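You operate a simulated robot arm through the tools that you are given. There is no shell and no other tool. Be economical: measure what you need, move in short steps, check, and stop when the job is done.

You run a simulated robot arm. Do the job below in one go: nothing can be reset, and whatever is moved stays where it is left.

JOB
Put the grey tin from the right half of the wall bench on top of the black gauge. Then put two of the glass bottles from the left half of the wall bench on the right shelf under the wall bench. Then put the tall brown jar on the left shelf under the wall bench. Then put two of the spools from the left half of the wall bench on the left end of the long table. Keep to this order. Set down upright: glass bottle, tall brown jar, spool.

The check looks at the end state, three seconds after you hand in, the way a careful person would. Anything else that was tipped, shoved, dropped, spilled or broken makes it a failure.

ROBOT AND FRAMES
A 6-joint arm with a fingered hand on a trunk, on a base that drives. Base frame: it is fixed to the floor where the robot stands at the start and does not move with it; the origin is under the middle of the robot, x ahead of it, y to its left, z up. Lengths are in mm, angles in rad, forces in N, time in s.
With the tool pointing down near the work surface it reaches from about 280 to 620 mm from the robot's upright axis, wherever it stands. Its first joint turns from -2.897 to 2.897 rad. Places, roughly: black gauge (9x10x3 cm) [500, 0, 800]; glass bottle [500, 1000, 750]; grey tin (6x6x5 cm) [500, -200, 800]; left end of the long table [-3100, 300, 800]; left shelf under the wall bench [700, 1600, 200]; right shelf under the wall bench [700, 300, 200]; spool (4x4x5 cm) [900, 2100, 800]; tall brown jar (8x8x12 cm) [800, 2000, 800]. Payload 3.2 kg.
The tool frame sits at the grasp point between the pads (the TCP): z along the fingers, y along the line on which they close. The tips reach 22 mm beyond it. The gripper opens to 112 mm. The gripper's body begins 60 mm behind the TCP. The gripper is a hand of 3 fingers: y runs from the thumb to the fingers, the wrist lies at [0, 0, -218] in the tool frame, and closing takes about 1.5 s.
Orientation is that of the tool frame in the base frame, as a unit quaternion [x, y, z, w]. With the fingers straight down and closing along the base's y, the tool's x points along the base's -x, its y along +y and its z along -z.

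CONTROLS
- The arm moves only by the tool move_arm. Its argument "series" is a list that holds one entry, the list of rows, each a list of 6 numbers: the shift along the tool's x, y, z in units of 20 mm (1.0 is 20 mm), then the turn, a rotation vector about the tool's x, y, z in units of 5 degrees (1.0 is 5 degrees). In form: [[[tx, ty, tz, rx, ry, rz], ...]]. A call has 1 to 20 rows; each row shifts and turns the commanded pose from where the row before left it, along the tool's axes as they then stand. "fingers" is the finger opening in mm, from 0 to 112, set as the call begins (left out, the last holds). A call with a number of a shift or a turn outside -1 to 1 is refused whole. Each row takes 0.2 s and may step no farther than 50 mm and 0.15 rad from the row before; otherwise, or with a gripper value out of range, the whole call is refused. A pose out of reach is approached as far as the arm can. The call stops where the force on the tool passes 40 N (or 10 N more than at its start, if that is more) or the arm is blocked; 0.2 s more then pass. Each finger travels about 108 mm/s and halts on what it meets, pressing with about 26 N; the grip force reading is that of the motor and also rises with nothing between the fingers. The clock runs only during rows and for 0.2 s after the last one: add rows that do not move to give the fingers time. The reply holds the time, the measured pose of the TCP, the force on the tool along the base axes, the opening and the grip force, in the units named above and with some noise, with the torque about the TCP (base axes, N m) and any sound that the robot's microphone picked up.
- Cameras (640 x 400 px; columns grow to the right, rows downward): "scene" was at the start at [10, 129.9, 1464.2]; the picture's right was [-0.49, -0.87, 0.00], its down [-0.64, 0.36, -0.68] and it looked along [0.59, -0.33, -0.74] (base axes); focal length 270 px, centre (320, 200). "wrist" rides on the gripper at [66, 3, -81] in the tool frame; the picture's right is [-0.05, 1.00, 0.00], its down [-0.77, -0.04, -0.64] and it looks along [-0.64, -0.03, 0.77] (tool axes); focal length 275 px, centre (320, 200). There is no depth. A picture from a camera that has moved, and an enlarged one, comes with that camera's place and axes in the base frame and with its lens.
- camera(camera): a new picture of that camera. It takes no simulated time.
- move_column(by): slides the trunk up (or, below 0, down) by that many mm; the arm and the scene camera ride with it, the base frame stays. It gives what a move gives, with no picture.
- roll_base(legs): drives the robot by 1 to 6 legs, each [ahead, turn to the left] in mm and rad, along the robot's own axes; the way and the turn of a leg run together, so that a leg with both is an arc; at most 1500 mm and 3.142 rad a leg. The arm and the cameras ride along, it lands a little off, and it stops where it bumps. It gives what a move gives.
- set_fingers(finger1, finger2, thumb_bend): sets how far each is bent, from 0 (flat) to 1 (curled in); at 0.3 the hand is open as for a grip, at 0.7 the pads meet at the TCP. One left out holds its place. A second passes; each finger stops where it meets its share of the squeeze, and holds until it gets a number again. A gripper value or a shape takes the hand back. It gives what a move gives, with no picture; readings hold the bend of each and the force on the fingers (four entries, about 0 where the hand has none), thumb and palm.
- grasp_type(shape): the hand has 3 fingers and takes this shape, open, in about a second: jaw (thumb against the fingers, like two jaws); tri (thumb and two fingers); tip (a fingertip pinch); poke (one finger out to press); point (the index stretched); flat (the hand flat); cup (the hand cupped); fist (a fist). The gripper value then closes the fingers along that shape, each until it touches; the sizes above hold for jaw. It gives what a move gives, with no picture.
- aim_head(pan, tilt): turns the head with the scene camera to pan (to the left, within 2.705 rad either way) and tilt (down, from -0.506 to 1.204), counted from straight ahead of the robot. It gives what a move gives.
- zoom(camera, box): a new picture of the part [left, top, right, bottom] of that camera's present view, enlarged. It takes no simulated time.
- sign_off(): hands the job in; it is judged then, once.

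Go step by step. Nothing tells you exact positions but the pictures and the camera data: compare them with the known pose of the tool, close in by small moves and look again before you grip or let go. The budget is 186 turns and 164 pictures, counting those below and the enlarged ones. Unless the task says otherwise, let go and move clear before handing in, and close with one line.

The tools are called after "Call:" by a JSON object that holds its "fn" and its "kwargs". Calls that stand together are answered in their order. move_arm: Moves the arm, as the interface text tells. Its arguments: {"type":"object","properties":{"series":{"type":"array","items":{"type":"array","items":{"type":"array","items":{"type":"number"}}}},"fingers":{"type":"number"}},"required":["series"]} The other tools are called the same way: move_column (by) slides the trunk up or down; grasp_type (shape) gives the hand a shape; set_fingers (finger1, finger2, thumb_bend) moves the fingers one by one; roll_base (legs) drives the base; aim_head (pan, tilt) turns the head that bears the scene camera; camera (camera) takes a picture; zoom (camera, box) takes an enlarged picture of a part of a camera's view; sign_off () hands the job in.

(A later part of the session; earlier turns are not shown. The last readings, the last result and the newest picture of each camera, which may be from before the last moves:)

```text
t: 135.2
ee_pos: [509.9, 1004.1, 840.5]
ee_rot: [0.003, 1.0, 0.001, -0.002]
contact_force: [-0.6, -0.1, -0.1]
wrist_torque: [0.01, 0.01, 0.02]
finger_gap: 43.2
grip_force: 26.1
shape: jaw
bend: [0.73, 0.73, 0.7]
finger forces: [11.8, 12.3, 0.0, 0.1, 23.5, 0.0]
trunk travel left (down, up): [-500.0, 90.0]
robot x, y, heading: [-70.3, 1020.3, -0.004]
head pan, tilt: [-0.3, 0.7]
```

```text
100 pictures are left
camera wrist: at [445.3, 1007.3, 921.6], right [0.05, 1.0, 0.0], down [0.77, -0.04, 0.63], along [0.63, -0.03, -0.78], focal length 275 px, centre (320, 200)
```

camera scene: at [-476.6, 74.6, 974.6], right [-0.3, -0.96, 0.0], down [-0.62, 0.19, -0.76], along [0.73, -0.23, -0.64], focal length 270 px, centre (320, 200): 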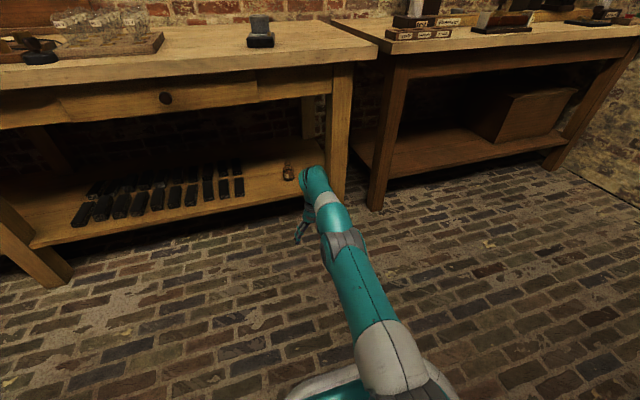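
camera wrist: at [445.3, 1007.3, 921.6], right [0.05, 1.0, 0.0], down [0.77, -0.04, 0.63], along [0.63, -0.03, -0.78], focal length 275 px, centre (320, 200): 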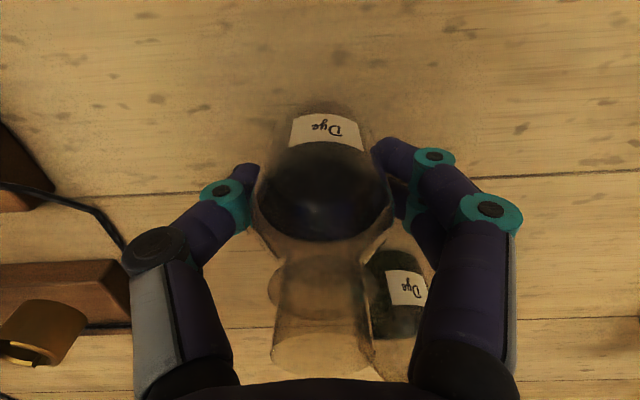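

The grip matches the first one. I'll lift it and bring it in a little.

Call:
{"fn": "move_arm", "kwargs": {"series": [[[0, 0, -0.3, 0, 0, 0], [0, 0, -0.5, 0, 0, 0], [0, 0, -0.8, 0, 0, 0], [0, 0, -0.8, 0, 0, 0], [0.5, 0, -0.8, 0, 0, 0], [0.5, 0, -0.8, 0, 0, 0], [0.5, 0, -0.8, 0, 0, 0], [0.5, 0, 0, 0, 0, 0], [0, 0, 0, 0, 0, 0]]]}}

Call:
{"fn": "camera", "kwargs": {"camera": "wrist"}}

```text
t: 137.2
ee_pos: [471.9, 1001.9, 936.3]
ee_rot: [0.003, 1.0, 0.001, -0.002]
contact_force: [0.1, -0.6, -1.2]
wrist_torque: [0.05, -0.03, 0.01]
finger_gap: 43.1
grip_force: 26.4
shape: jaw
bend: [0.73, 0.73, 0.7]
finger forces: [12.0, 12.3, 0.1, 0.1, 23.6, 0.1]
trunk travel left (down, up): [-500.0, 90.0]
robot x, y, heading: [-69.5, 1021.0, -0.004]
head pan, tilt: [-0.3, 0.7]
```

```text
99 pictures are left
camera wrist: at [407.6, 1006.7, 1017.3], right [0.05, 1.0, 0.0], down [0.77, -0.04, 0.63], along [0.63, -0.03, -0.78], focal length 275 px, centre (320, 200)
```

wrist: 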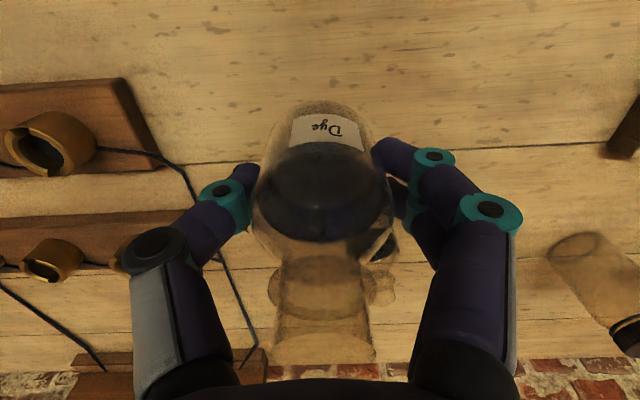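

It's held upright. I'll drive back to the right shelf, aiming for y≈20, and lower the trunk.

Call:
{"fn": "roll_base", "kwargs": {"legs": [[-430, 0], [0, -1.568], [980, 0], [0, 1.571]]}}

Call:
{"fn": "move_column", "kwargs": {"by": -400}}

Call:
{"fn": "move_column", "kwargs": {"by": -100}}

Call:
{"fn": "move_arm", "kwargs": {"series": [[[-0.5, 0, 0.9, 0, 0, 0], [-0.5, 0, 0.9, 0, 0, 0], [-0.5, 0, 0.9, 0, 0, 0], [-0.5, 0, 0.9, 0, 0, 0], [-0.5, 0, 0.7, 0, 0, 0], [-0.5, 0, 0.7, 0, 0, 0], [-0.5, 0, 0.7, 0, 0, 0], [0, 0, 0, 0, 0, 0]]]}}

Call:
{"fn": "camera", "kwargs": {"camera": "scene"}}

Call:
{"fn": "camera", "kwargs": {"camera": "wrist"}}

```text
t: 152.2
ee_pos: [25.5, 40.3, 937.1]
ee_rot: [-0.001, 1.0, 0.0, -0.003]
contact_force: [-0.5, -0.5, -1.5]
wrist_torque: [0.03, -0.01, 0.01]
finger_gap: 42.8
grip_force: 26.7
shape: jaw
bend: [0.73, 0.73, 0.7]
finger forces: [11.6, 12.4, 0.0, 0.0, 23.5, 0.0]
trunk travel left (down, up): [-500.0, 90.0]
robot x, y, heading: [-519.6, 49.7, 0.006]
head pan, tilt: [-0.3, 0.7]
```

```text
t: 156.1
ee_pos: [26.6, 40.4, 537.1]
ee_rot: [0.0, 1.0, 0.001, -0.003]
contact_force: [-0.1, 0.3, -1.4]
wrist_torque: [0.0, -0.01, 0.0]
finger_gap: 43.0
grip_force: 26.0
shape: jaw
bend: [0.73, 0.73, 0.7]
finger forces: [11.8, 12.5, 0.0, 0.1, 23.4, 0.1]
trunk travel left (down, up): [-100.0, 490.0]
robot x, y, heading: [-514.3, 51.8, 0.005]
head pan, tilt: [-0.3, 0.7]
```

```text
t: 157.4
ee_pos: [25.5, 40.1, 437.4]
ee_rot: [0.0, 1.0, 0.0, -0.002]
contact_force: [-0.2, 0.9, -2.1]
wrist_torque: [0.01, -0.01, -0.01]
finger_gap: 42.8
grip_force: 26.0
shape: jaw
bend: [0.73, 0.73, 0.7]
finger forces: [11.7, 12.4, 0.0, 0.0, 23.5, 0.0]
trunk travel left (down, up): [0.0, 590.0]
robot x, y, heading: [-519.8, 50.5, 0.002]
head pan, tilt: [-0.3, 0.7]
```

```text
t: 159.2
ee_pos: [96.4, 39.3, 323.4]
ee_rot: [-0.001, 1.0, 0.001, -0.003]
contact_force: [0.7, 0.2, -1.4]
wrist_torque: [-0.02, 0.02, -0.01]
finger_gap: 43.0
grip_force: 26.1
shape: jaw
bend: [0.73, 0.73, 0.7]
finger forces: [11.7, 12.4, 0.1, 0.0, 23.5, 0.0]
trunk travel left (down, up): [0.0, 590.0]
robot x, y, heading: [-518.6, 50.2, -0.002]
head pan, tilt: [-0.3, 0.7]
```

```text
98 pictures are left
camera scene: at [-496.0, 194.2, 974.6], right [-0.29, -0.96, 0.0], down [-0.62, 0.19, -0.76], along [0.73, -0.22, -0.64], focal length 270 px, centre (320, 200)
```

scene: 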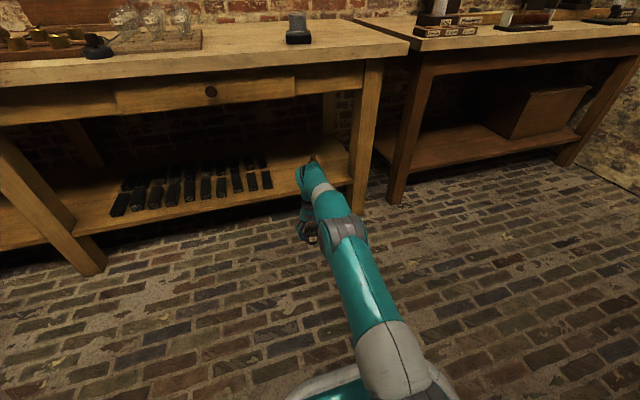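

```text
97 pictures are left
camera wrist: at [30.5, 43.5, 403.7], right [0.05, 1.0, 0.0], down [0.77, -0.04, 0.63], along [0.63, -0.03, -0.78], focal length 275 px, centre (320, 200)
```

wrist: 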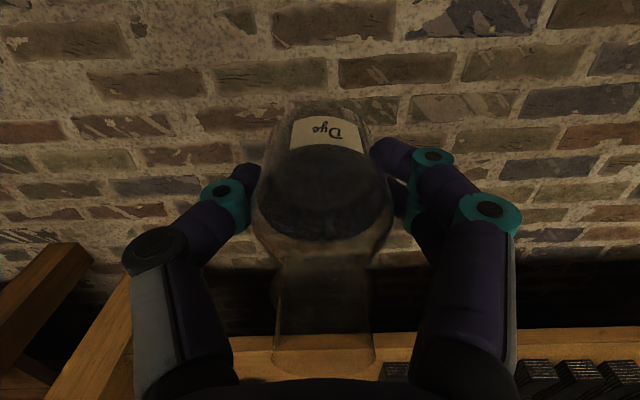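

The gap between the first bottle (edge y≈−66) and the black pieces (edge y≈115) suits y≈18. I'll shift there, lower slightly and drive in partway.

Call:
{"fn": "move_arm", "kwargs": {"series": [[[0, -0.55, 0.6, 0, 0, 0], [0, -0.55, 0.6, 0, 0, 0], [0, 0, 0, 0, 0, 0]]]}}

Call:
{"fn": "roll_base", "kwargs": {"legs": [[330, 0]]}}

Call:
{"fn": "camera", "kwargs": {"camera": "wrist"}}

Call:
{"fn": "camera", "kwargs": {"camera": "scene"}}

```text
t: 160.0
ee_pos: [95.5, 18.4, 297.5]
ee_rot: [-0.001, 1.0, 0.001, -0.003]
contact_force: [0.1, -0.4, -1.6]
wrist_torque: [0.03, 0.02, 0.04]
finger_gap: 42.9
grip_force: 26.4
shape: jaw
bend: [0.73, 0.73, 0.7]
finger forces: [11.9, 12.5, 0.1, 0.1, 23.7, 0.1]
trunk travel left (down, up): [0.0, 590.0]
robot x, y, heading: [-517.9, 52.2, 0.002]
head pan, tilt: [-0.3, 0.7]
```

```text
t: 162.2
ee_pos: [429.2, 19.4, 299.2]
ee_rot: [0.0, 1.0, 0.001, -0.003]
contact_force: [0.3, 0.0, -1.6]
wrist_torque: [-0.03, 0.01, 0.0]
finger_gap: 42.9
grip_force: 26.1
shape: jaw
bend: [0.73, 0.73, 0.7]
finger forces: [11.8, 12.5, 0.0, 0.0, 23.6, 0.1]
trunk travel left (down, up): [0.0, 590.0]
robot x, y, heading: [-184.2, 57.2, 0.0]
head pan, tilt: [-0.3, 0.7]
```

```text
96 pictures are left
camera wrist: at [365.2, 22.4, 379.5], right [0.05, 1.0, 0.0], down [0.77, -0.04, 0.63], along [0.63, -0.03, -0.78], focal length 275 px, centre (320, 200)
```

wrist: 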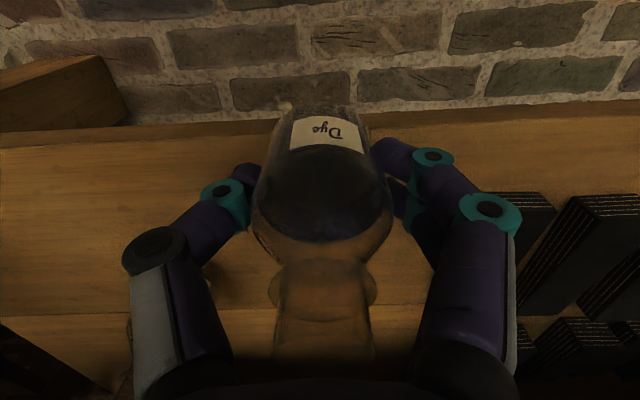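

```text
95 pictures are left
camera scene: at [-161.4, 195.5, 974.6], right [-0.29, -0.96, 0.0], down [-0.62, 0.19, -0.76], along [0.73, -0.22, -0.64], focal length 270 px, centre (320, 200)
```

scene: 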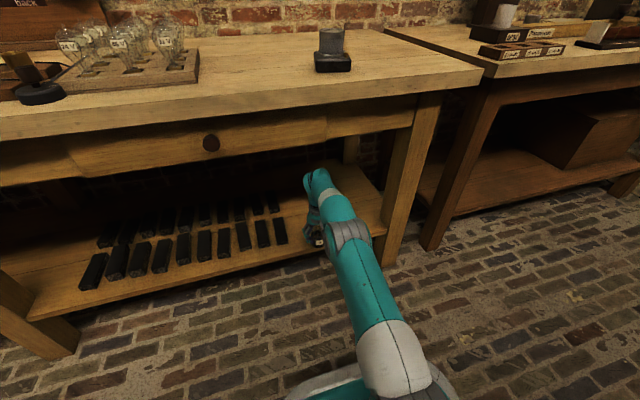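

The clearance to the black pieces (edge y≈123) is good. I'll drive in the rest of the way.

Call:
{"fn": "roll_base", "kwargs": {"legs": [[116, 0]]}}

Call:
{"fn": "camera", "kwargs": {"camera": "wrist"}}

Call:
{"fn": "zoom", "kwargs": {"camera": "scene", "box": [220, 140, 400, 300]}}

```text
t: 163.4
ee_pos: [548.2, 19.5, 298.7]
ee_rot: [0.0, 1.0, 0.001, -0.003]
contact_force: [-0.8, -0.6, -0.6]
wrist_torque: [-0.03, 0.01, -0.01]
finger_gap: 43.0
grip_force: 26.3
shape: jaw
bend: [0.73, 0.73, 0.7]
finger forces: [11.9, 12.4, 0.0, 0.0, 23.6, 0.0]
trunk travel left (down, up): [0.0, 590.0]
robot x, y, heading: [-68.3, 52.3, 0.001]
head pan, tilt: [-0.3, 0.7]
```

```text
94 pictures are left
camera wrist: at [483.3, 22.3, 379.5], right [0.05, 1.0, 0.0], down [0.77, -0.04, 0.63], along [0.63, -0.03, -0.78], focal length 275 px, centre (320, 200)
```

wrist: 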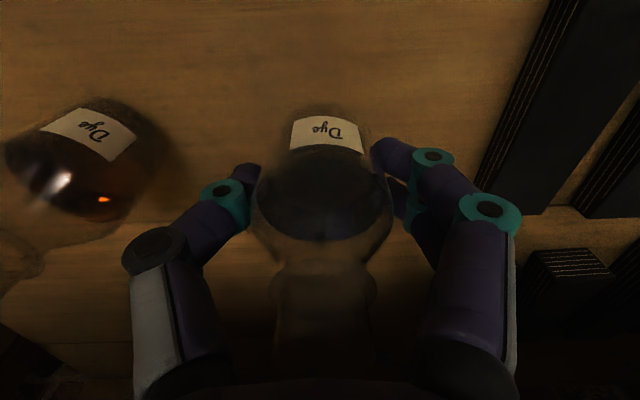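

```text
2.50 times, centred on (310, 220) of scene
camera zoom: at [-43.2, 195.8, 974.6], right [-0.29, -0.96, 0.0], down [-0.62, 0.19, -0.76], along [0.73, -0.22, -0.64], focal length 674 px, centre (345, 150)
```

zoom: 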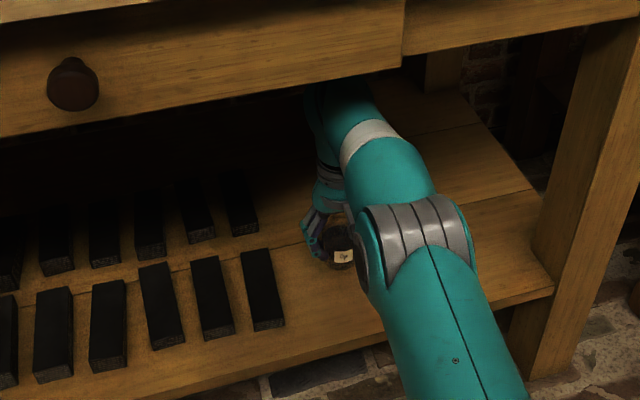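

Both sides are clear, and the first bottle stands to the right. I'll lower to just above contact.

Call:
{"fn": "move_arm", "kwargs": {"series": [[[0, 0, 0.4, 0, 0, 0], [0, 0, 0.3, 0, 0, 0], [0, 0, 0.1, 0, 0, 0], [0, 0, 0, 0, 0, 0]]]}}

```text
t: 164.4
ee_pos: [548.6, 19.3, 283.4]
ee_rot: [0.001, 1.0, 0.001, -0.003]
contact_force: [-0.2, -0.7, -0.8]
wrist_torque: [0.0, 0.0, -0.02]
finger_gap: 42.8
grip_force: 25.7
shape: jaw
bend: [0.73, 0.73, 0.7]
finger forces: [11.9, 12.5, 0.1, 0.1, 23.7, 0.0]
trunk travel left (down, up): [0.0, 590.0]
robot x, y, heading: [-65.0, 54.5, 0.001]
head pan, tilt: [-0.3, 0.7]
```

Call:
{"fn": "move_arm", "kwargs": {"series": [[[0, 0, 0.1, 0, 0, 0], [0, 0, 0, 0, 0, 0]]]}}

```text
t: 165.0
ee_pos: [548.8, 18.8, 282.0]
ee_rot: [0.0, 1.0, 0.001, -0.003]
contact_force: [0.0, 0.3, -1.0]
wrist_torque: [-0.01, -0.01, -0.01]
finger_gap: 43.2
grip_force: 25.4
shape: jaw
bend: [0.73, 0.73, 0.7]
finger forces: [11.9, 12.5, 0.0, 0.0, 23.6, 0.1]
trunk travel left (down, up): [0.0, 590.0]
robot x, y, heading: [-67.5, 54.7, 0.001]
head pan, tilt: [-0.3, 0.7]
```

Call:
{"fn": "move_arm", "kwargs": {"series": [[[0, 0, 0.08, 0, 0, 0], [0, 0, 0, 0, 0, 0]]]}}

```text
t: 165.6
ee_pos: [547.6, 18.1, 280.1]
ee_rot: [0.0, 1.0, 0.001, -0.002]
contact_force: [-1.8, 0.0, 8.5]
wrist_torque: [0.02, -0.01, -0.01]
finger_gap: 42.7
grip_force: 25.7
shape: jaw
bend: [0.74, 0.73, 0.7]
finger forces: [13.1, 13.2, 0.0, 0.0, 25.2, 0.0]
trunk travel left (down, up): [0.0, 590.0]
robot x, y, heading: [-62.7, 54.1, 0.0]
head pan, tilt: [-0.3, 0.7]
```

It is resting on the shelf at about 8 N. I'll open the hand, rise 30 mm and look.

Call:
{"fn": "move_arm", "kwargs": {"series": [[[0, 0, 0, 0, 0, 0], [0, 0, 0, 0, 0, 0], [0, 0, 0, 0, 0, 0], [0, 0, 0, 0, 0, 0], [0, 0, 0, 0, 0, 0], [0, 0, 0, 0, 0, 0]]], "fingers": 104}}

Call:
{"fn": "move_arm", "kwargs": {"series": [[[0, 0, -0.5, 0, 0, 0], [0, 0, -0.5, 0, 0, 0], [0, 0, -0.5, 0, 0, 0], [0, 0, 0, 0, 0, 0]]]}}

Call:
{"fn": "camera", "kwargs": {"camera": "wrist"}}

```text
t: 167.0
ee_pos: [547.8, 19.0, 280.2]
ee_rot: [0.0, 1.0, 0.001, -0.004]
contact_force: [0.6, -0.6, 0.8]
wrist_torque: [0.02, -0.01, -0.02]
finger_gap: 104.0
grip_force: 0.1
shape: jaw
bend: [0.44, 0.44, 0.4]
finger forces: [0.1, 0.0, 0.0, 0.0, 0.1, 0.0]
trunk travel left (down, up): [0.0, 590.0]
robot x, y, heading: [-64.3, 55.8, 0.004]
head pan, tilt: [-0.3, 0.7]
```

```text
t: 168.0
ee_pos: [549.9, 18.3, 309.0]
ee_rot: [0.0, 1.0, 0.0, -0.002]
contact_force: [-0.1, -0.5, -0.5]
wrist_torque: [0.03, -0.01, -0.02]
finger_gap: 103.7
grip_force: 0.0
shape: jaw
bend: [0.44, 0.44, 0.4]
finger forces: [0.0, 0.0, 0.0, 0.1, 0.1, 0.0]
trunk travel left (down, up): [0.0, 590.0]
robot x, y, heading: [-67.6, 54.0, 0.001]
head pan, tilt: [-0.3, 0.7]
```

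```text
92 pictures are left
camera wrist: at [484.1, 22.0, 390.4], right [0.05, 1.0, 0.0], down [0.77, -0.04, 0.63], along [0.63, -0.03, -0.78], focal length 275 px, centre (320, 200)
```

wrist: 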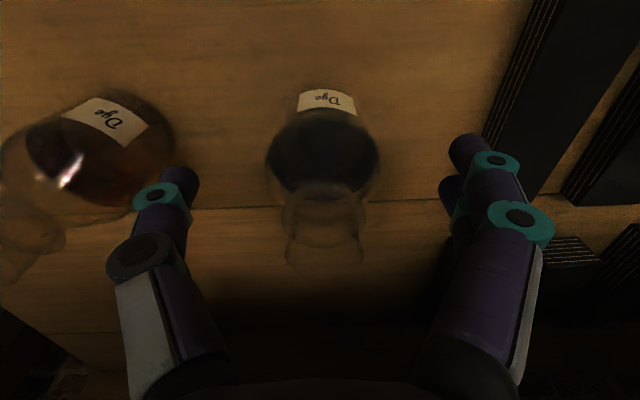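

Both bottles stand upright on the right shelf. I'll back out, rise, and drive to the left end of the bench for the jar.

Call:
{"fn": "roll_base", "kwargs": {"legs": [[-430, 0]]}}

Call:
{"fn": "camera", "kwargs": {"camera": "scene"}}

Call:
{"fn": "move_arm", "kwargs": {"series": [[[0.44, 0, -1, 0, 0, 0], [0.44, 0, -1, 0, 0, 0], [0.44, 0, -1, 0, 0, 0], [0.44, 0, -1, 0, 0, 0], [0.44, 0, -1, 0, 0, 0], [0.44, 0, -1, 0, 0, 0], [0.44, 0, -1, 0, 0, 0], [0.44, 0, -1, 0, 0, 0], [0.44, 0, -1, 0, 0, 0], [0, 0, 0, 0, 0, 0]]], "fingers": 112}}

Call:
{"fn": "move_column", "kwargs": {"by": 400}}

Call:
{"fn": "move_column", "kwargs": {"by": 150}}

Call:
{"fn": "roll_base", "kwargs": {"legs": [[0, 1.571], [1500, 0], [300, 0], [0, -1.571]]}}

Call:
{"fn": "aim_head", "kwargs": {"pan": 0.2, "tilt": 0.55}}

Call:
{"fn": "camera", "kwargs": {"camera": "scene"}}

```text
t: 170.7
ee_pos: [112.6, 16.0, 309.8]
ee_rot: [0.0, 1.0, 0.001, -0.003]
contact_force: [0.6, 0.0, 0.2]
wrist_torque: [0.01, -0.03, -0.01]
finger_gap: 104.1
grip_force: 0.1
shape: jaw
bend: [0.44, 0.44, 0.4]
finger forces: [0.0, 0.0, 0.0, 0.0, 0.1, 0.0]
trunk travel left (down, up): [0.0, 590.0]
robot x, y, heading: [-499.1, 50.5, 0.003]
head pan, tilt: [-0.3, 0.7]
```

```text
91 pictures are left
camera scene: at [-479.2, 194.6, 974.6], right [-0.29, -0.96, 0.0], down [-0.62, 0.19, -0.76], along [0.73, -0.22, -0.64], focal length 270 px, centre (320, 200)
```

scene: 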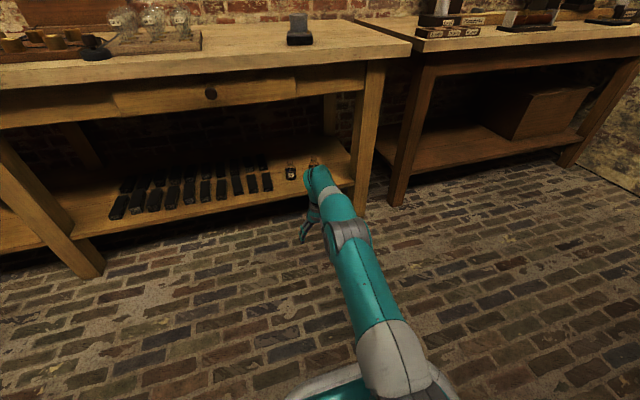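

```text
t: 172.9
ee_pos: [35.5, 17.2, 489.3]
ee_rot: [0.0, 1.0, 0.0, -0.003]
contact_force: [-0.8, -0.2, -0.2]
wrist_torque: [0.0, -0.02, 0.03]
finger_gap: 112.1
grip_force: 0.1
shape: jaw
bend: [0.3, 0.3, 0.3]
finger forces: [0.1, 0.1, 0.1, 0.1, 0.0, 0.1]
trunk travel left (down, up): [0.0, 590.0]
robot x, y, heading: [-500.7, 56.4, 0.005]
head pan, tilt: [-0.3, 0.7]
```

```text
t: 176.7
ee_pos: [36.2, 18.1, 888.7]
ee_rot: [0.001, 1.0, 0.002, -0.003]
contact_force: [-0.1, 0.2, -0.4]
wrist_torque: [-0.02, 0.02, -0.02]
finger_gap: 111.9
grip_force: 0.0
shape: jaw
bend: [0.3, 0.3, 0.3]
finger forces: [0.1, 0.0, 0.0, 0.1, 0.2, 0.1]
trunk travel left (down, up): [-400.0, 190.0]
robot x, y, heading: [-501.1, 52.3, 0.004]
head pan, tilt: [-0.3, 0.7]
```

```text
t: 178.5
ee_pos: [35.6, 17.4, 1038.7]
ee_rot: [0.0, 1.0, 0.001, -0.002]
contact_force: [-0.9, 1.1, -0.1]
wrist_torque: [0.02, -0.02, 0.04]
finger_gap: 112.0
grip_force: 0.0
shape: jaw
bend: [0.3, 0.3, 0.3]
finger forces: [0.0, 0.1, 0.0, 0.0, 0.1, 0.0]
trunk travel left (down, up): [-550.0, 40.0]
robot x, y, heading: [-502.8, 54.3, 0.003]
head pan, tilt: [-0.3, 0.7]
```

```text
t: 195.3
ee_pos: [-2.3, 1790.7, 1038.6]
ee_rot: [0.013, 1.0, 0.001, -0.003]
contact_force: [0.1, 1.1, -0.3]
wrist_torque: [0.03, -0.01, -0.02]
finger_gap: 111.9
grip_force: 0.1
shape: jaw
bend: [0.3, 0.3, 0.3]
finger forces: [0.0, 0.0, 0.1, 0.1, 0.0, 0.0]
trunk travel left (down, up): [-550.0, 40.0]
robot x, y, heading: [-541.7, 1842.9, -0.019]
head pan, tilt: [-0.3, 0.7]
```

```text
t: 196.2
ee_pos: [-2.6, 1790.4, 1039.5]
ee_rot: [0.012, 1.0, 0.001, -0.003]
contact_force: [-0.4, 0.1, -0.5]
wrist_torque: [-0.01, 0.0, 0.01]
finger_gap: 111.9
grip_force: 0.0
shape: jaw
bend: [0.3, 0.3, 0.3]
finger forces: [0.1, 0.1, 0.0, 0.0, 0.0, 0.0]
trunk travel left (down, up): [-550.0, 40.0]
robot x, y, heading: [-538.8, 1840.2, -0.021]
head pan, tilt: [0.201, 0.55]
```

```text
90 pictures are left
camera scene: at [-504.6, 2022.9, 1537.7], right [0.18, -0.98, 0.0], down [-0.51, -0.09, -0.85], along [0.84, 0.15, -0.52], focal length 270 px, centre (320, 200)
```

scene: 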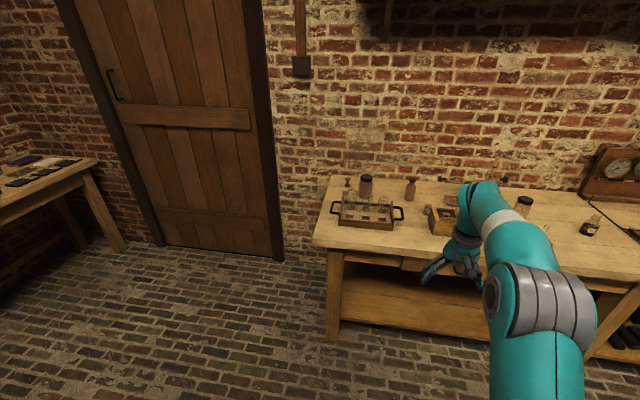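

I see the jar, tray and tools at the left end. I'll enlarge that part.

Call:
{"fn": "zoom", "kwargs": {"camera": "scene", "box": [310, 165, 450, 255]}}

Call:
{"fn": "camera", "kwargs": {"camera": "wrist"}}

```text
4.44 times, centred on (380, 210) of scene
camera zoom: at [-504.6, 2022.9, 1537.7], right [0.18, -0.98, 0.0], down [-0.51, -0.09, -0.85], along [0.84, 0.15, -0.52], focal length 1199 px, centre (53, 156)
```

zoom: 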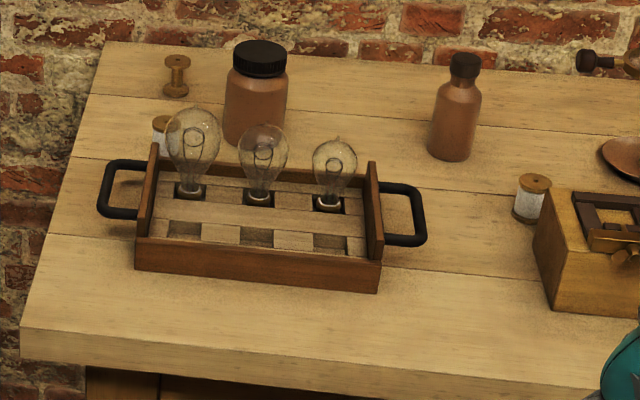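

```text
88 pictures are left
camera wrist: at [-66.8, 1795.1, 1118.8], right [0.07, 1.0, 0.0], down [0.77, -0.06, 0.63], along [0.63, -0.04, -0.78], focal length 275 px, centre (320, 200)
```

wrist: 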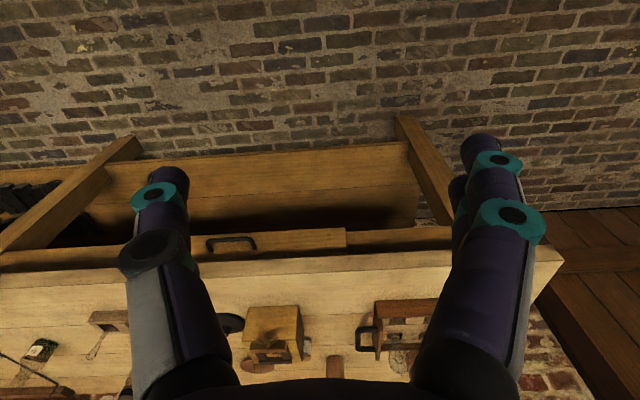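

The wide brown jar with the black lid is at about [815,2003]. Spools stand at about [682,1696], [761,2111] and [897,2108]. The jar is far from the front edge, so I'll check the base's size before choosing where to stand.

Call:
{"fn": "aim_head", "kwargs": {"pan": 0.0, "tilt": 1.204}}

Call:
{"fn": "camera", "kwargs": {"camera": "scene"}}

Call:
{"fn": "aim_head", "kwargs": {"pan": 1.0, "tilt": 0.75}}

Call:
{"fn": "camera", "kwargs": {"camera": "scene"}}

```text
t: 197.2
ee_pos: [-2.4, 1789.9, 1037.6]
ee_rot: [0.014, 1.0, 0.002, -0.002]
contact_force: [0.1, 0.2, -0.6]
wrist_torque: [0.02, 0.01, 0.0]
finger_gap: 112.0
grip_force: 0.1
shape: jaw
bend: [0.3, 0.3, 0.3]
finger forces: [0.1, 0.0, 0.0, 0.1, 0.0, 0.1]
trunk travel left (down, up): [-550.0, 40.0]
robot x, y, heading: [-537.7, 1839.1, -0.021]
head pan, tilt: [0.0, 1.201]
```

```text
87 pictures are left
camera scene: at [-537.0, 2005.8, 1488.7], right [-0.02, -1.0, 0.0], down [-0.93, 0.02, -0.36], along [0.36, -0.01, -0.93], focal length 270 px, centre (320, 200)
```

scene: 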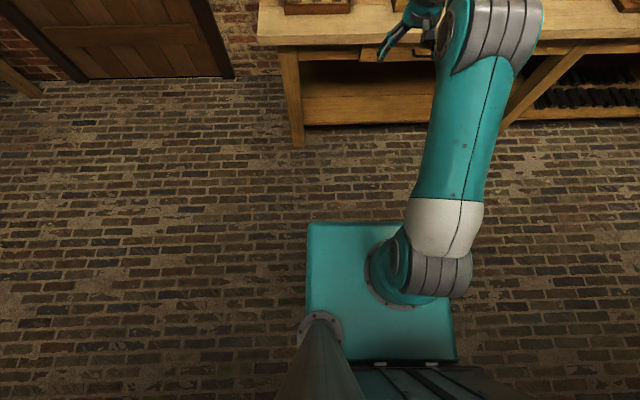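

```text
t: 198.5
ee_pos: [-1.5, 1789.7, 1038.9]
ee_rot: [0.014, 1.0, 0.001, -0.003]
contact_force: [1.1, 0.3, 0.2]
wrist_torque: [-0.01, -0.01, 0.02]
finger_gap: 111.7
grip_force: 0.1
shape: jaw
bend: [0.3, 0.3, 0.3]
finger forces: [0.0, 0.0, 0.1, 0.1, 0.0, 0.1]
trunk travel left (down, up): [-550.0, 40.0]
robot x, y, heading: [-539.4, 1841.9, -0.022]
head pan, tilt: [1.0, 0.75]
```

```text
86 pictures are left
camera scene: at [-546.6, 2075.7, 1520.3], right [0.83, -0.56, 0.0], down [-0.38, -0.57, -0.73], along [0.41, 0.61, -0.68], focal length 270 px, centre (320, 200)
```

scene: 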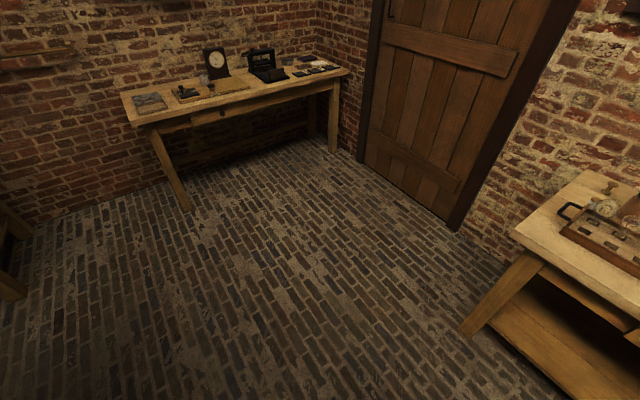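

The robot's platform reaches only about 212 mm ahead of its axis. I can reach the jar and spools from the bench's left end, around [640,2520], facing along −y. I'll drive round via y≈3100, backing in.

Call:
{"fn": "roll_base", "kwargs": {"legs": [[0, 1.592], [1258, 0], [0, 1.571]]}}

Call:
{"fn": "aim_head", "kwargs": {"pan": 2.6, "tilt": 0.7}}

Call:
{"fn": "camera", "kwargs": {"camera": "scene"}}

```text
t: 212.6
ee_pos: [-1053.1, 3135.0, 1039.5]
ee_rot: [1.0, -0.001, 0.002, 0.001]
contact_force: [0.5, -0.5, 0.4]
wrist_torque: [0.0, 0.0, -0.01]
finger_gap: 112.0
grip_force: 0.1
shape: jaw
bend: [0.3, 0.3, 0.3]
finger forces: [0.0, 0.0, 0.1, 0.0, 0.0, 0.0]
trunk travel left (down, up): [-550.0, 40.0]
robot x, y, heading: [-519.3, 3100.1, -3.141]
head pan, tilt: [1.0, 0.75]
```

```text
t: 214.2
ee_pos: [-1053.7, 3136.4, 1038.3]
ee_rot: [1.0, -0.001, 0.003, 0.001]
contact_force: [0.4, -0.2, -0.6]
wrist_torque: [0.0, -0.03, -0.04]
finger_gap: 111.9
grip_force: 0.1
shape: jaw
bend: [0.3, 0.3, 0.3]
finger forces: [0.1, 0.0, 0.1, 0.1, 0.0, 0.0]
trunk travel left (down, up): [-550.0, 40.0]
robot x, y, heading: [-514.9, 3100.6, -3.141]
head pan, tilt: [2.601, 0.7]
```

```text
85 pictures are left
camera scene: at [-382.7, 2889.9, 1524.6], right [-0.51, -0.86, 0.0], down [-0.55, 0.33, -0.76], along [0.66, -0.39, -0.64], focal length 270 px, centre (320, 200)
```

scene: 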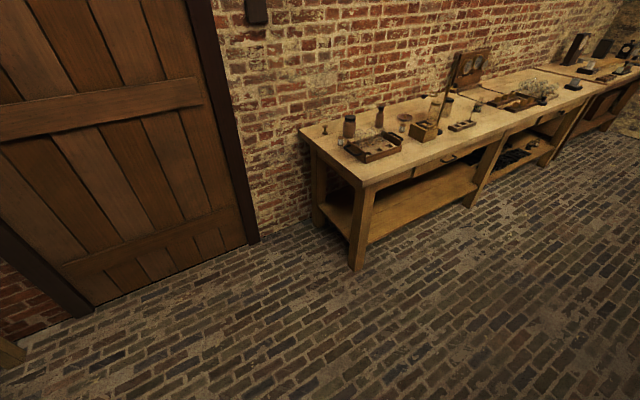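

The floor there is free. I'll back in to x≈640, turn to face −y and approach the bench end.

Call:
{"fn": "roll_base", "kwargs": {"legs": [[-1155, 0], [0, 1.571]]}}

Call:
{"fn": "aim_head", "kwargs": {"pan": 0.15, "tilt": 0.7}}

Call:
{"fn": "camera", "kwargs": {"camera": "scene"}}

```text
t: 224.0
ee_pos: [593.6, 2554.8, 1037.3]
ee_rot: [0.718, 0.696, 0.003, -0.001]
contact_force: [0.6, 0.7, 0.3]
wrist_torque: [0.03, 0.0, 0.01]
finger_gap: 112.0
grip_force: 0.1
shape: jaw
bend: [0.3, 0.3, 0.3]
finger forces: [0.1, 0.0, 0.1, 0.0, 0.0, 0.0]
trunk travel left (down, up): [-550.0, 40.0]
robot x, y, heading: [645.2, 3089.0, -1.599]
head pan, tilt: [2.601, 0.7]
```

```text
t: 226.2
ee_pos: [594.3, 2555.1, 1038.1]
ee_rot: [0.718, 0.696, 0.002, -0.001]
contact_force: [-0.8, -0.2, -0.2]
wrist_torque: [-0.02, 0.0, -0.01]
finger_gap: 112.0
grip_force: 0.2
shape: jaw
bend: [0.3, 0.3, 0.3]
finger forces: [0.1, 0.0, 0.0, 0.0, 0.0, 0.0]
trunk travel left (down, up): [-550.0, 40.0]
robot x, y, heading: [639.9, 3088.1, -1.602]
head pan, tilt: [0.15, 0.7]
```

```text
84 pictures are left
camera scene: at [825.1, 3061.4, 1524.6], right [-0.99, -0.12, 0.0], down [-0.08, 0.64, -0.76], along [0.09, -0.76, -0.64], focal length 270 px, centre (320, 200)
```

scene: 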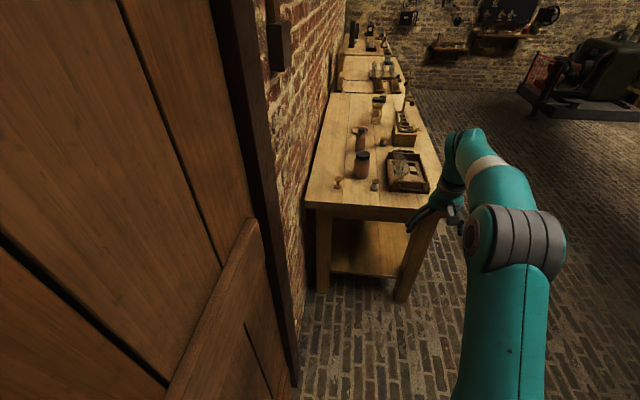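

I'm lined up with the bench end. I'll enlarge the objects there and move closer.

Call:
{"fn": "roll_base", "kwargs": {"legs": [[540, 0.03]]}}

Call:
{"fn": "camera", "kwargs": {"camera": "wrist"}}

Call:
{"fn": "aim_head", "kwargs": {"pan": -0.05, "tilt": 0.85}}

Call:
{"fn": "camera", "kwargs": {"camera": "scene"}}

```text
t: 229.3
ee_pos: [607.5, 2010.1, 1038.3]
ee_rot: [0.705, 0.709, 0.002, -0.002]
contact_force: [0.4, -0.2, 0.1]
wrist_torque: [0.01, 0.01, -0.01]
finger_gap: 111.9
grip_force: 0.1
shape: jaw
bend: [0.3, 0.3, 0.3]
finger forces: [0.0, 0.0, 0.0, 0.0, 0.0, 0.0]
trunk travel left (down, up): [-550.0, 40.0]
robot x, y, heading: [639.4, 2547.6, -1.566]
head pan, tilt: [0.15, 0.7]
```

```text
83 pictures are left
camera wrist: at [611.2, 2076.6, 1118.6], right [1.0, -0.04, 0.0], down [-0.03, -0.77, 0.63], along [-0.03, -0.63, -0.78], focal length 275 px, centre (320, 200)
```

wrist: 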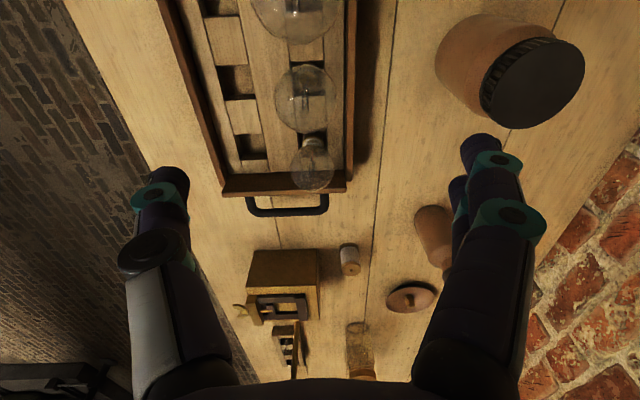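

```text
t: 230.1
ee_pos: [607.2, 2010.8, 1038.0]
ee_rot: [0.705, 0.709, 0.003, -0.002]
contact_force: [0.3, 0.5, -0.1]
wrist_torque: [0.02, 0.0, 0.0]
finger_gap: 111.9
grip_force: 0.0
shape: jaw
bend: [0.3, 0.3, 0.3]
finger forces: [0.0, 0.0, 0.1, 0.0, 0.1, 0.0]
trunk travel left (down, up): [-550.0, 40.0]
robot x, y, heading: [640.2, 2546.4, -1.562]
head pan, tilt: [-0.051, 0.85]
```

```text
82 pictures are left
camera scene: at [803.7, 2530.9, 1512.4], right [-1.0, 0.04, 0.0], down [0.03, 0.75, -0.66], along [-0.03, -0.66, -0.75], focal length 270 px, centre (320, 200)
```

scene: 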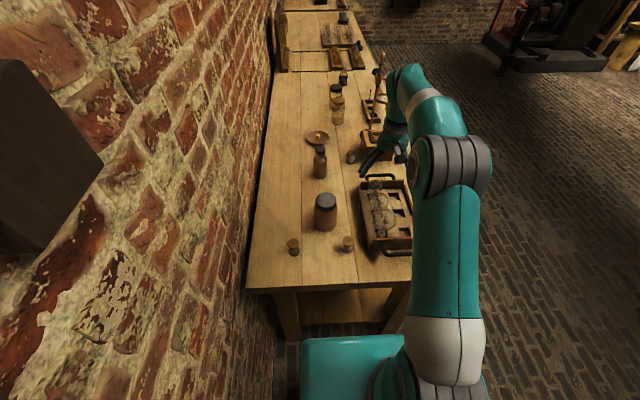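

The jar is at [764,2006]. Two spools are at about [700,2100] and [866,2108], all within reach from here. I'll centre over the jar, staying high.

Call:
{"fn": "move_arm", "kwargs": {"series": [[[0, 0.98, 0, 0, 0, 0], [0, 0.98, 0, 0, 0, 0], [0, 0.98, 0, 0, 0, 0], [0, 0.98, 0, 0, 0, 0], [0, 0.98, 0, 0, 0, 0], [0, 0.98, 0, 0, 0, 0], [0, 0.98, 0, 0, 0, 0], [0, 0.98, 0, 0, 0, 0], [0, 0, 1, 0, 0, 0], [0, 0, 1, 0, 0, 0], [0, 0, 0, 0, 0, 0]]]}}

Call:
{"fn": "camera", "kwargs": {"camera": "wrist"}}

Call:
{"fn": "camera", "kwargs": {"camera": "scene"}}

```text
t: 232.4
ee_pos: [765.2, 2011.2, 998.5]
ee_rot: [0.705, 0.709, 0.002, -0.001]
contact_force: [0.7, -0.5, 0.0]
wrist_torque: [0.0, 0.0, 0.03]
finger_gap: 111.8
grip_force: 0.0
shape: jaw
bend: [0.3, 0.3, 0.3]
finger forces: [0.0, 0.0, 0.0, 0.0, 0.1, 0.0]
trunk travel left (down, up): [-550.0, 40.0]
robot x, y, heading: [637.7, 2546.5, -1.565]
head pan, tilt: [-0.051, 0.85]
```

```text
81 pictures are left
camera wrist: at [768.6, 2077.7, 1078.5], right [1.0, -0.04, 0.0], down [-0.03, -0.77, 0.63], along [-0.03, -0.63, -0.78], focal length 275 px, centre (320, 200)
```

wrist: 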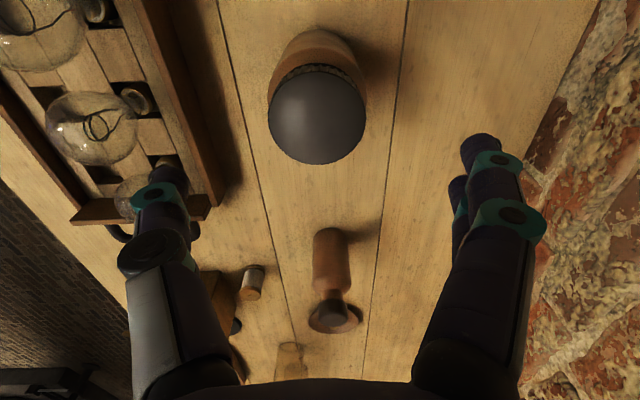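

```text
80 pictures are left
camera scene: at [803.7, 2531.0, 1512.3], right [-1.0, 0.04, 0.0], down [0.03, 0.75, -0.66], along [-0.03, -0.66, -0.75], focal length 270 px, centre (320, 200)
```

scene: 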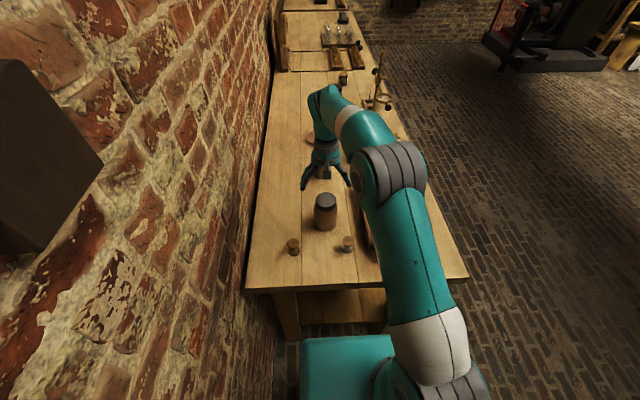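

The jar's lid is right under the hand, with its top at z≈904. I'll lower to z≈852 in two stages.

Call:
{"fn": "move_arm", "kwargs": {"series": [[[-0.22, -0.07, 1, 0, 0, 0], [0, 0, 1, 0, 0, 0], [0, 0, 1, 0, 0, 0], [0, 0, 1, 0, 0, 0], [0, 0, 1, 0, 0, 0], [0, 0, 0, 0, 0, 0]]]}}

Call:
{"fn": "camera", "kwargs": {"camera": "wrist"}}

Call:
{"fn": "zoom", "kwargs": {"camera": "scene", "box": [270, 130, 400, 260]}}

```text
t: 233.8
ee_pos: [764.3, 2007.2, 898.6]
ee_rot: [0.705, 0.709, 0.002, -0.002]
contact_force: [0.1, 0.3, -0.7]
wrist_torque: [0.07, 0.04, -0.01]
finger_gap: 111.7
grip_force: 0.0
shape: jaw
bend: [0.3, 0.3, 0.3]
finger forces: [0.0, 0.0, 0.0, 0.0, 0.0, 0.0]
trunk travel left (down, up): [-550.0, 40.0]
robot x, y, heading: [642.8, 2545.5, -1.566]
head pan, tilt: [-0.051, 0.85]
```

```text
79 pictures are left
camera wrist: at [767.5, 2074.0, 979.4], right [1.0, -0.04, 0.0], down [-0.03, -0.77, 0.63], along [-0.03, -0.63, -0.78], focal length 275 px, centre (320, 200)
```

wrist: 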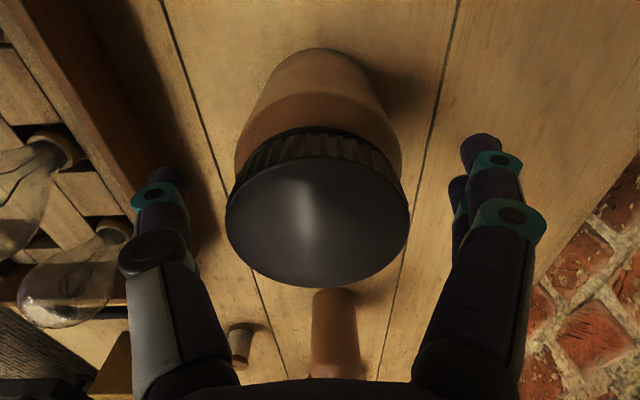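

```text
3.08 times, centred on (335, 195) of scene
camera zoom: at [803.7, 2531.0, 1512.3], right [-1.0, 0.04, 0.0], down [0.03, 0.75, -0.66], along [-0.03, -0.66, -0.75], focal length 830 px, centre (274, 215)
```

zoom: 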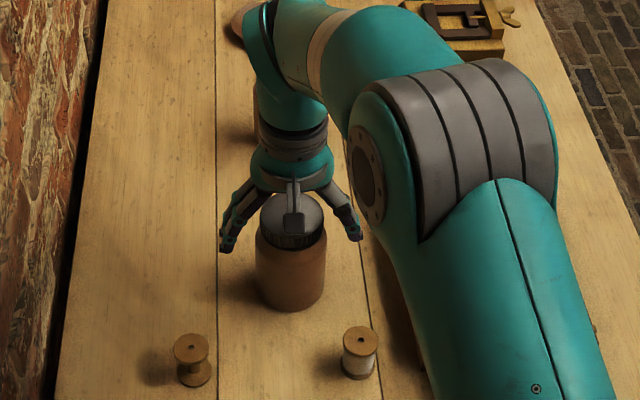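

The jar stays centred and its lid top is near z=907. I'll go down 41 mm and close.

Call:
{"fn": "move_arm", "kwargs": {"series": [[[-0.04, -0.03, 0.8, 0, 0, 0], [0, 0, 0.8, 0, 0, 0], [0, 0, 0.45, 0, 0, 0], [0, 0, 0, 0, 0, 0]]]}}

Call:
{"fn": "move_arm", "kwargs": {"series": [[[0, 0, 0, 0, 0, 0], [0, 0, 0, 0, 0, 0], [0, 0, 0, 0, 0, 0], [0, 0, 0, 0, 0, 0], [0, 0, 0, 0, 0, 0], [0, 0, 0, 0, 0, 0], [0, 0, 0, 0, 0, 0]]], "fingers": 50}}

Call:
{"fn": "camera", "kwargs": {"camera": "wrist"}}

```text
t: 234.6
ee_pos: [762.5, 2004.4, 867.5]
ee_rot: [0.706, 0.708, -0.003, 0.007]
contact_force: [-2.0, 4.7, 27.3]
wrist_torque: [-0.17, 0.12, -0.04]
finger_gap: 111.7
grip_force: 0.0
shape: jaw
bend: [0.3, 0.3, 0.3]
finger forces: [9.4, 4.6, 0.0, 0.1, 20.4, 0.0]
trunk travel left (down, up): [-550.0, 40.0]
robot x, y, heading: [638.8, 2550.1, -1.564]
head pan, tilt: [-0.051, 0.85]
stopped in row 3: the force on the tool passed its limit at 49 N (the readings are from after the stop); the commanded pose is now the measured one
```

```text
t: 235.6
ee_pos: [762.7, 2004.2, 868.4]
ee_rot: [0.706, 0.708, -0.003, 0.007]
contact_force: [-1.3, 5.2, 21.6]
wrist_torque: [0.07, 0.2, -0.07]
finger_gap: 65.2
grip_force: 25.9
shape: jaw
bend: [0.71, 0.71, 0.72]
finger forces: [23.0, 18.0, 0.0, 0.1, 44.8, 0.0]
trunk travel left (down, up): [-550.0, 40.0]
robot x, y, heading: [642.8, 2545.3, -1.561]
head pan, tilt: [-0.051, 0.85]
stopped in row 4: the force on the tool passed its limit at 40 N (the readings are from after the stop); the commanded pose is now the measured one
```

```text
77 pictures are left
camera wrist: at [766.8, 2071.5, 946.8], right [1.0, -0.04, 0.01], down [-0.04, -0.76, 0.65], along [-0.02, -0.65, -0.76], focal length 275 px, centre (320, 200)
```

wrist: 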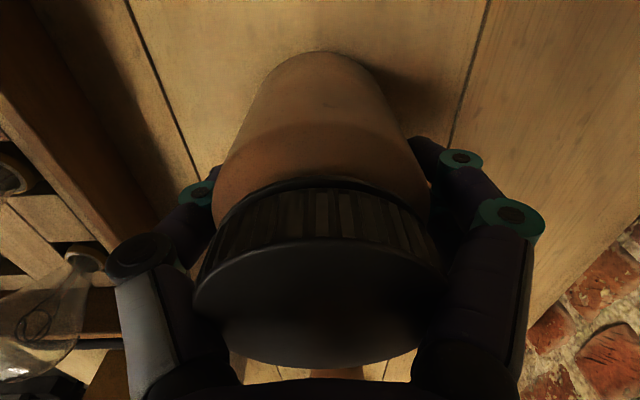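

The insides of the fingers met the lid's edge at z≈867, so that is the depth limit. I'll open, rise 6 mm, straighten the hand, and grip again without pressing.

Call:
{"fn": "move_arm", "kwargs": {"series": [[[0, 0, 0, 0, 0, 0], [0, 0, 0, 0, 0, 0], [0, 0, 0, 0, 0, 0], [0, 0, 0, 0, 0, 0], [0, 0, -0.2, 0.06, 0.16, 0], [0, 0, -0.1, 0, 0, 0], [0, 0, 0, 0, 0, 0]]], "fingers": 112}}

Call:
{"fn": "camera", "kwargs": {"camera": "wrist"}}

```text
t: 237.2
ee_pos: [762.7, 2002.8, 871.5]
ee_rot: [0.705, 0.709, 0.001, -0.003]
contact_force: [-0.6, 0.6, 0.6]
wrist_torque: [0.02, 0.01, -0.02]
finger_gap: 111.6
grip_force: 0.1
shape: jaw
bend: [0.3, 0.3, 0.3]
finger forces: [2.5, 1.3, 0.1, 0.0, 5.0, 0.1]
trunk travel left (down, up): [-550.0, 40.0]
robot x, y, heading: [642.0, 2550.4, -1.558]
head pan, tilt: [-0.051, 0.85]
```

```text
76 pictures are left
camera wrist: at [767.1, 2069.2, 951.3], right [1.0, -0.04, 0.0], down [-0.03, -0.77, 0.63], along [-0.03, -0.63, -0.78], focal length 275 px, centre (320, 200)
```

wrist: 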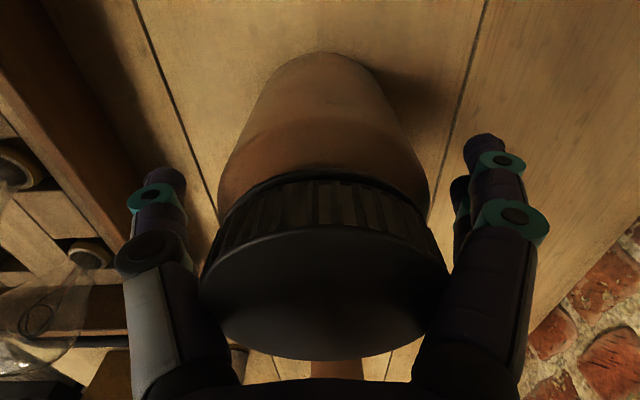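

The fingers still graze the lid slightly, so I'll rise another 6 mm and centre better before gripping.

Call:
{"fn": "move_arm", "kwargs": {"series": [[[-0.1, 0.08, -0.3, 0, 0, 0], [0, 0, 0, 0, 0, 0]]]}}

Call:
{"fn": "move_arm", "kwargs": {"series": [[[0, 0, 0, 0, 0, 0], [0, 0, 0, 0, 0, 0], [0, 0, 0, 0, 0, 0], [0, 0, 0, 0, 0, 0], [0, 0, 0, 0, 0, 0], [0, 0, 0, 0, 0, 0], [0, 0, 0, 0, 0, 0]]], "fingers": 50}}

Call:
{"fn": "camera", "kwargs": {"camera": "wrist"}}

```text
t: 237.8
ee_pos: [763.8, 2000.6, 878.5]
ee_rot: [0.705, 0.709, 0.001, -0.003]
contact_force: [0.4, -0.1, 0.0]
wrist_torque: [0.04, 0.02, 0.03]
finger_gap: 111.9
grip_force: 0.1
shape: jaw
bend: [0.3, 0.3, 0.3]
finger forces: [0.0, 0.1, 0.0, 0.0, 0.3, 0.0]
trunk travel left (down, up): [-550.0, 40.0]
robot x, y, heading: [643.6, 2546.3, -1.566]
head pan, tilt: [-0.051, 0.85]
```

```text
t: 239.4
ee_pos: [764.9, 2000.2, 878.1]
ee_rot: [0.705, 0.709, 0.001, -0.002]
contact_force: [-0.2, -2.0, 1.2]
wrist_torque: [-0.03, -0.01, 0.0]
finger_gap: 63.1
grip_force: 26.5
shape: jaw
bend: [0.71, 0.72, 0.7]
finger forces: [11.6, 11.0, 0.0, 0.1, 24.1, 0.0]
trunk travel left (down, up): [-550.0, 40.0]
robot x, y, heading: [638.7, 2547.3, -1.558]
head pan, tilt: [-0.051, 0.85]
```

```text
75 pictures are left
camera wrist: at [768.8, 2066.5, 958.3], right [1.0, -0.04, 0.0], down [-0.03, -0.77, 0.63], along [-0.03, -0.63, -0.77], focal length 275 px, centre (320, 200)
```

wrist: 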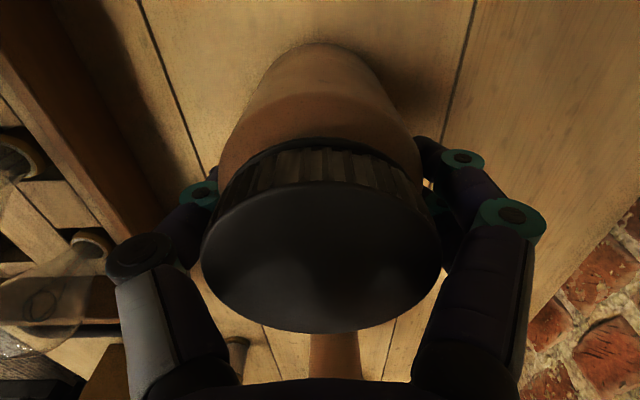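

Now it's a balanced grip on the jar's body just under the lid. I'll do a slow test lift.

Call:
{"fn": "move_arm", "kwargs": {"series": [[[0, 0, -0.2, 0, 0, 0], [0, 0, -0.4, 0, 0, 0], [0, 0, -0.6, 0, 0, 0], [0, 0, 0, 0, 0, 0], [0, 0, 0, 0, 0, 0]]]}}

Call:
{"fn": "camera", "kwargs": {"camera": "wrist"}}

Call:
{"fn": "zoom", "kwargs": {"camera": "scene", "box": [270, 130, 400, 260]}}

```text
t: 240.6
ee_pos: [764.9, 1999.0, 900.1]
ee_rot: [0.706, 0.708, 0.003, -0.002]
contact_force: [-0.3, 0.5, -3.5]
wrist_torque: [0.0, -0.01, -0.01]
finger_gap: 63.0
grip_force: 26.0
shape: jaw
bend: [0.71, 0.72, 0.7]
finger forces: [11.9, 11.0, 0.0, 0.0, 24.0, 0.0]
trunk travel left (down, up): [-550.0, 40.0]
robot x, y, heading: [637.5, 2547.4, -1.563]
head pan, tilt: [-0.051, 0.85]
```

```text
74 pictures are left
camera wrist: at [769.0, 2066.6, 980.8], right [1.0, -0.04, 0.0], down [-0.03, -0.77, 0.63], along [-0.03, -0.63, -0.77], focal length 275 px, centre (320, 200)
```

wrist: 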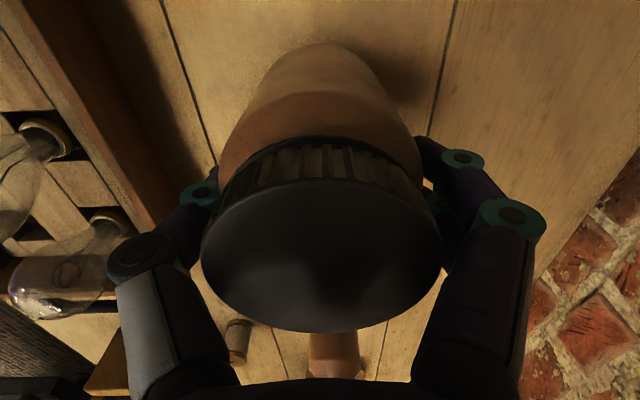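

```text
3.08 times, centred on (335, 195) of scene
camera zoom: at [803.7, 2530.4, 1512.3], right [-1.0, 0.04, 0.0], down [0.03, 0.75, -0.66], along [-0.03, -0.66, -0.75], focal length 830 px, centre (274, 215)
```

zoom: 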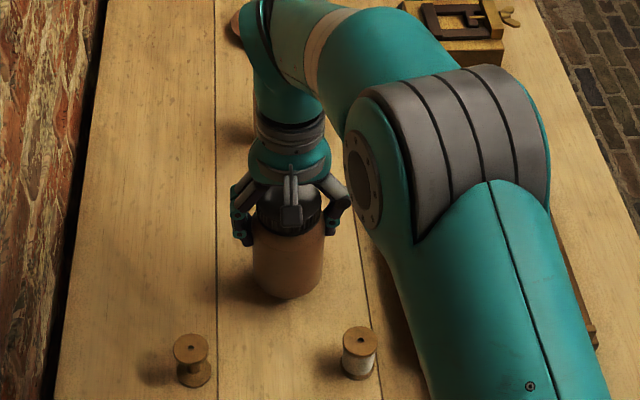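

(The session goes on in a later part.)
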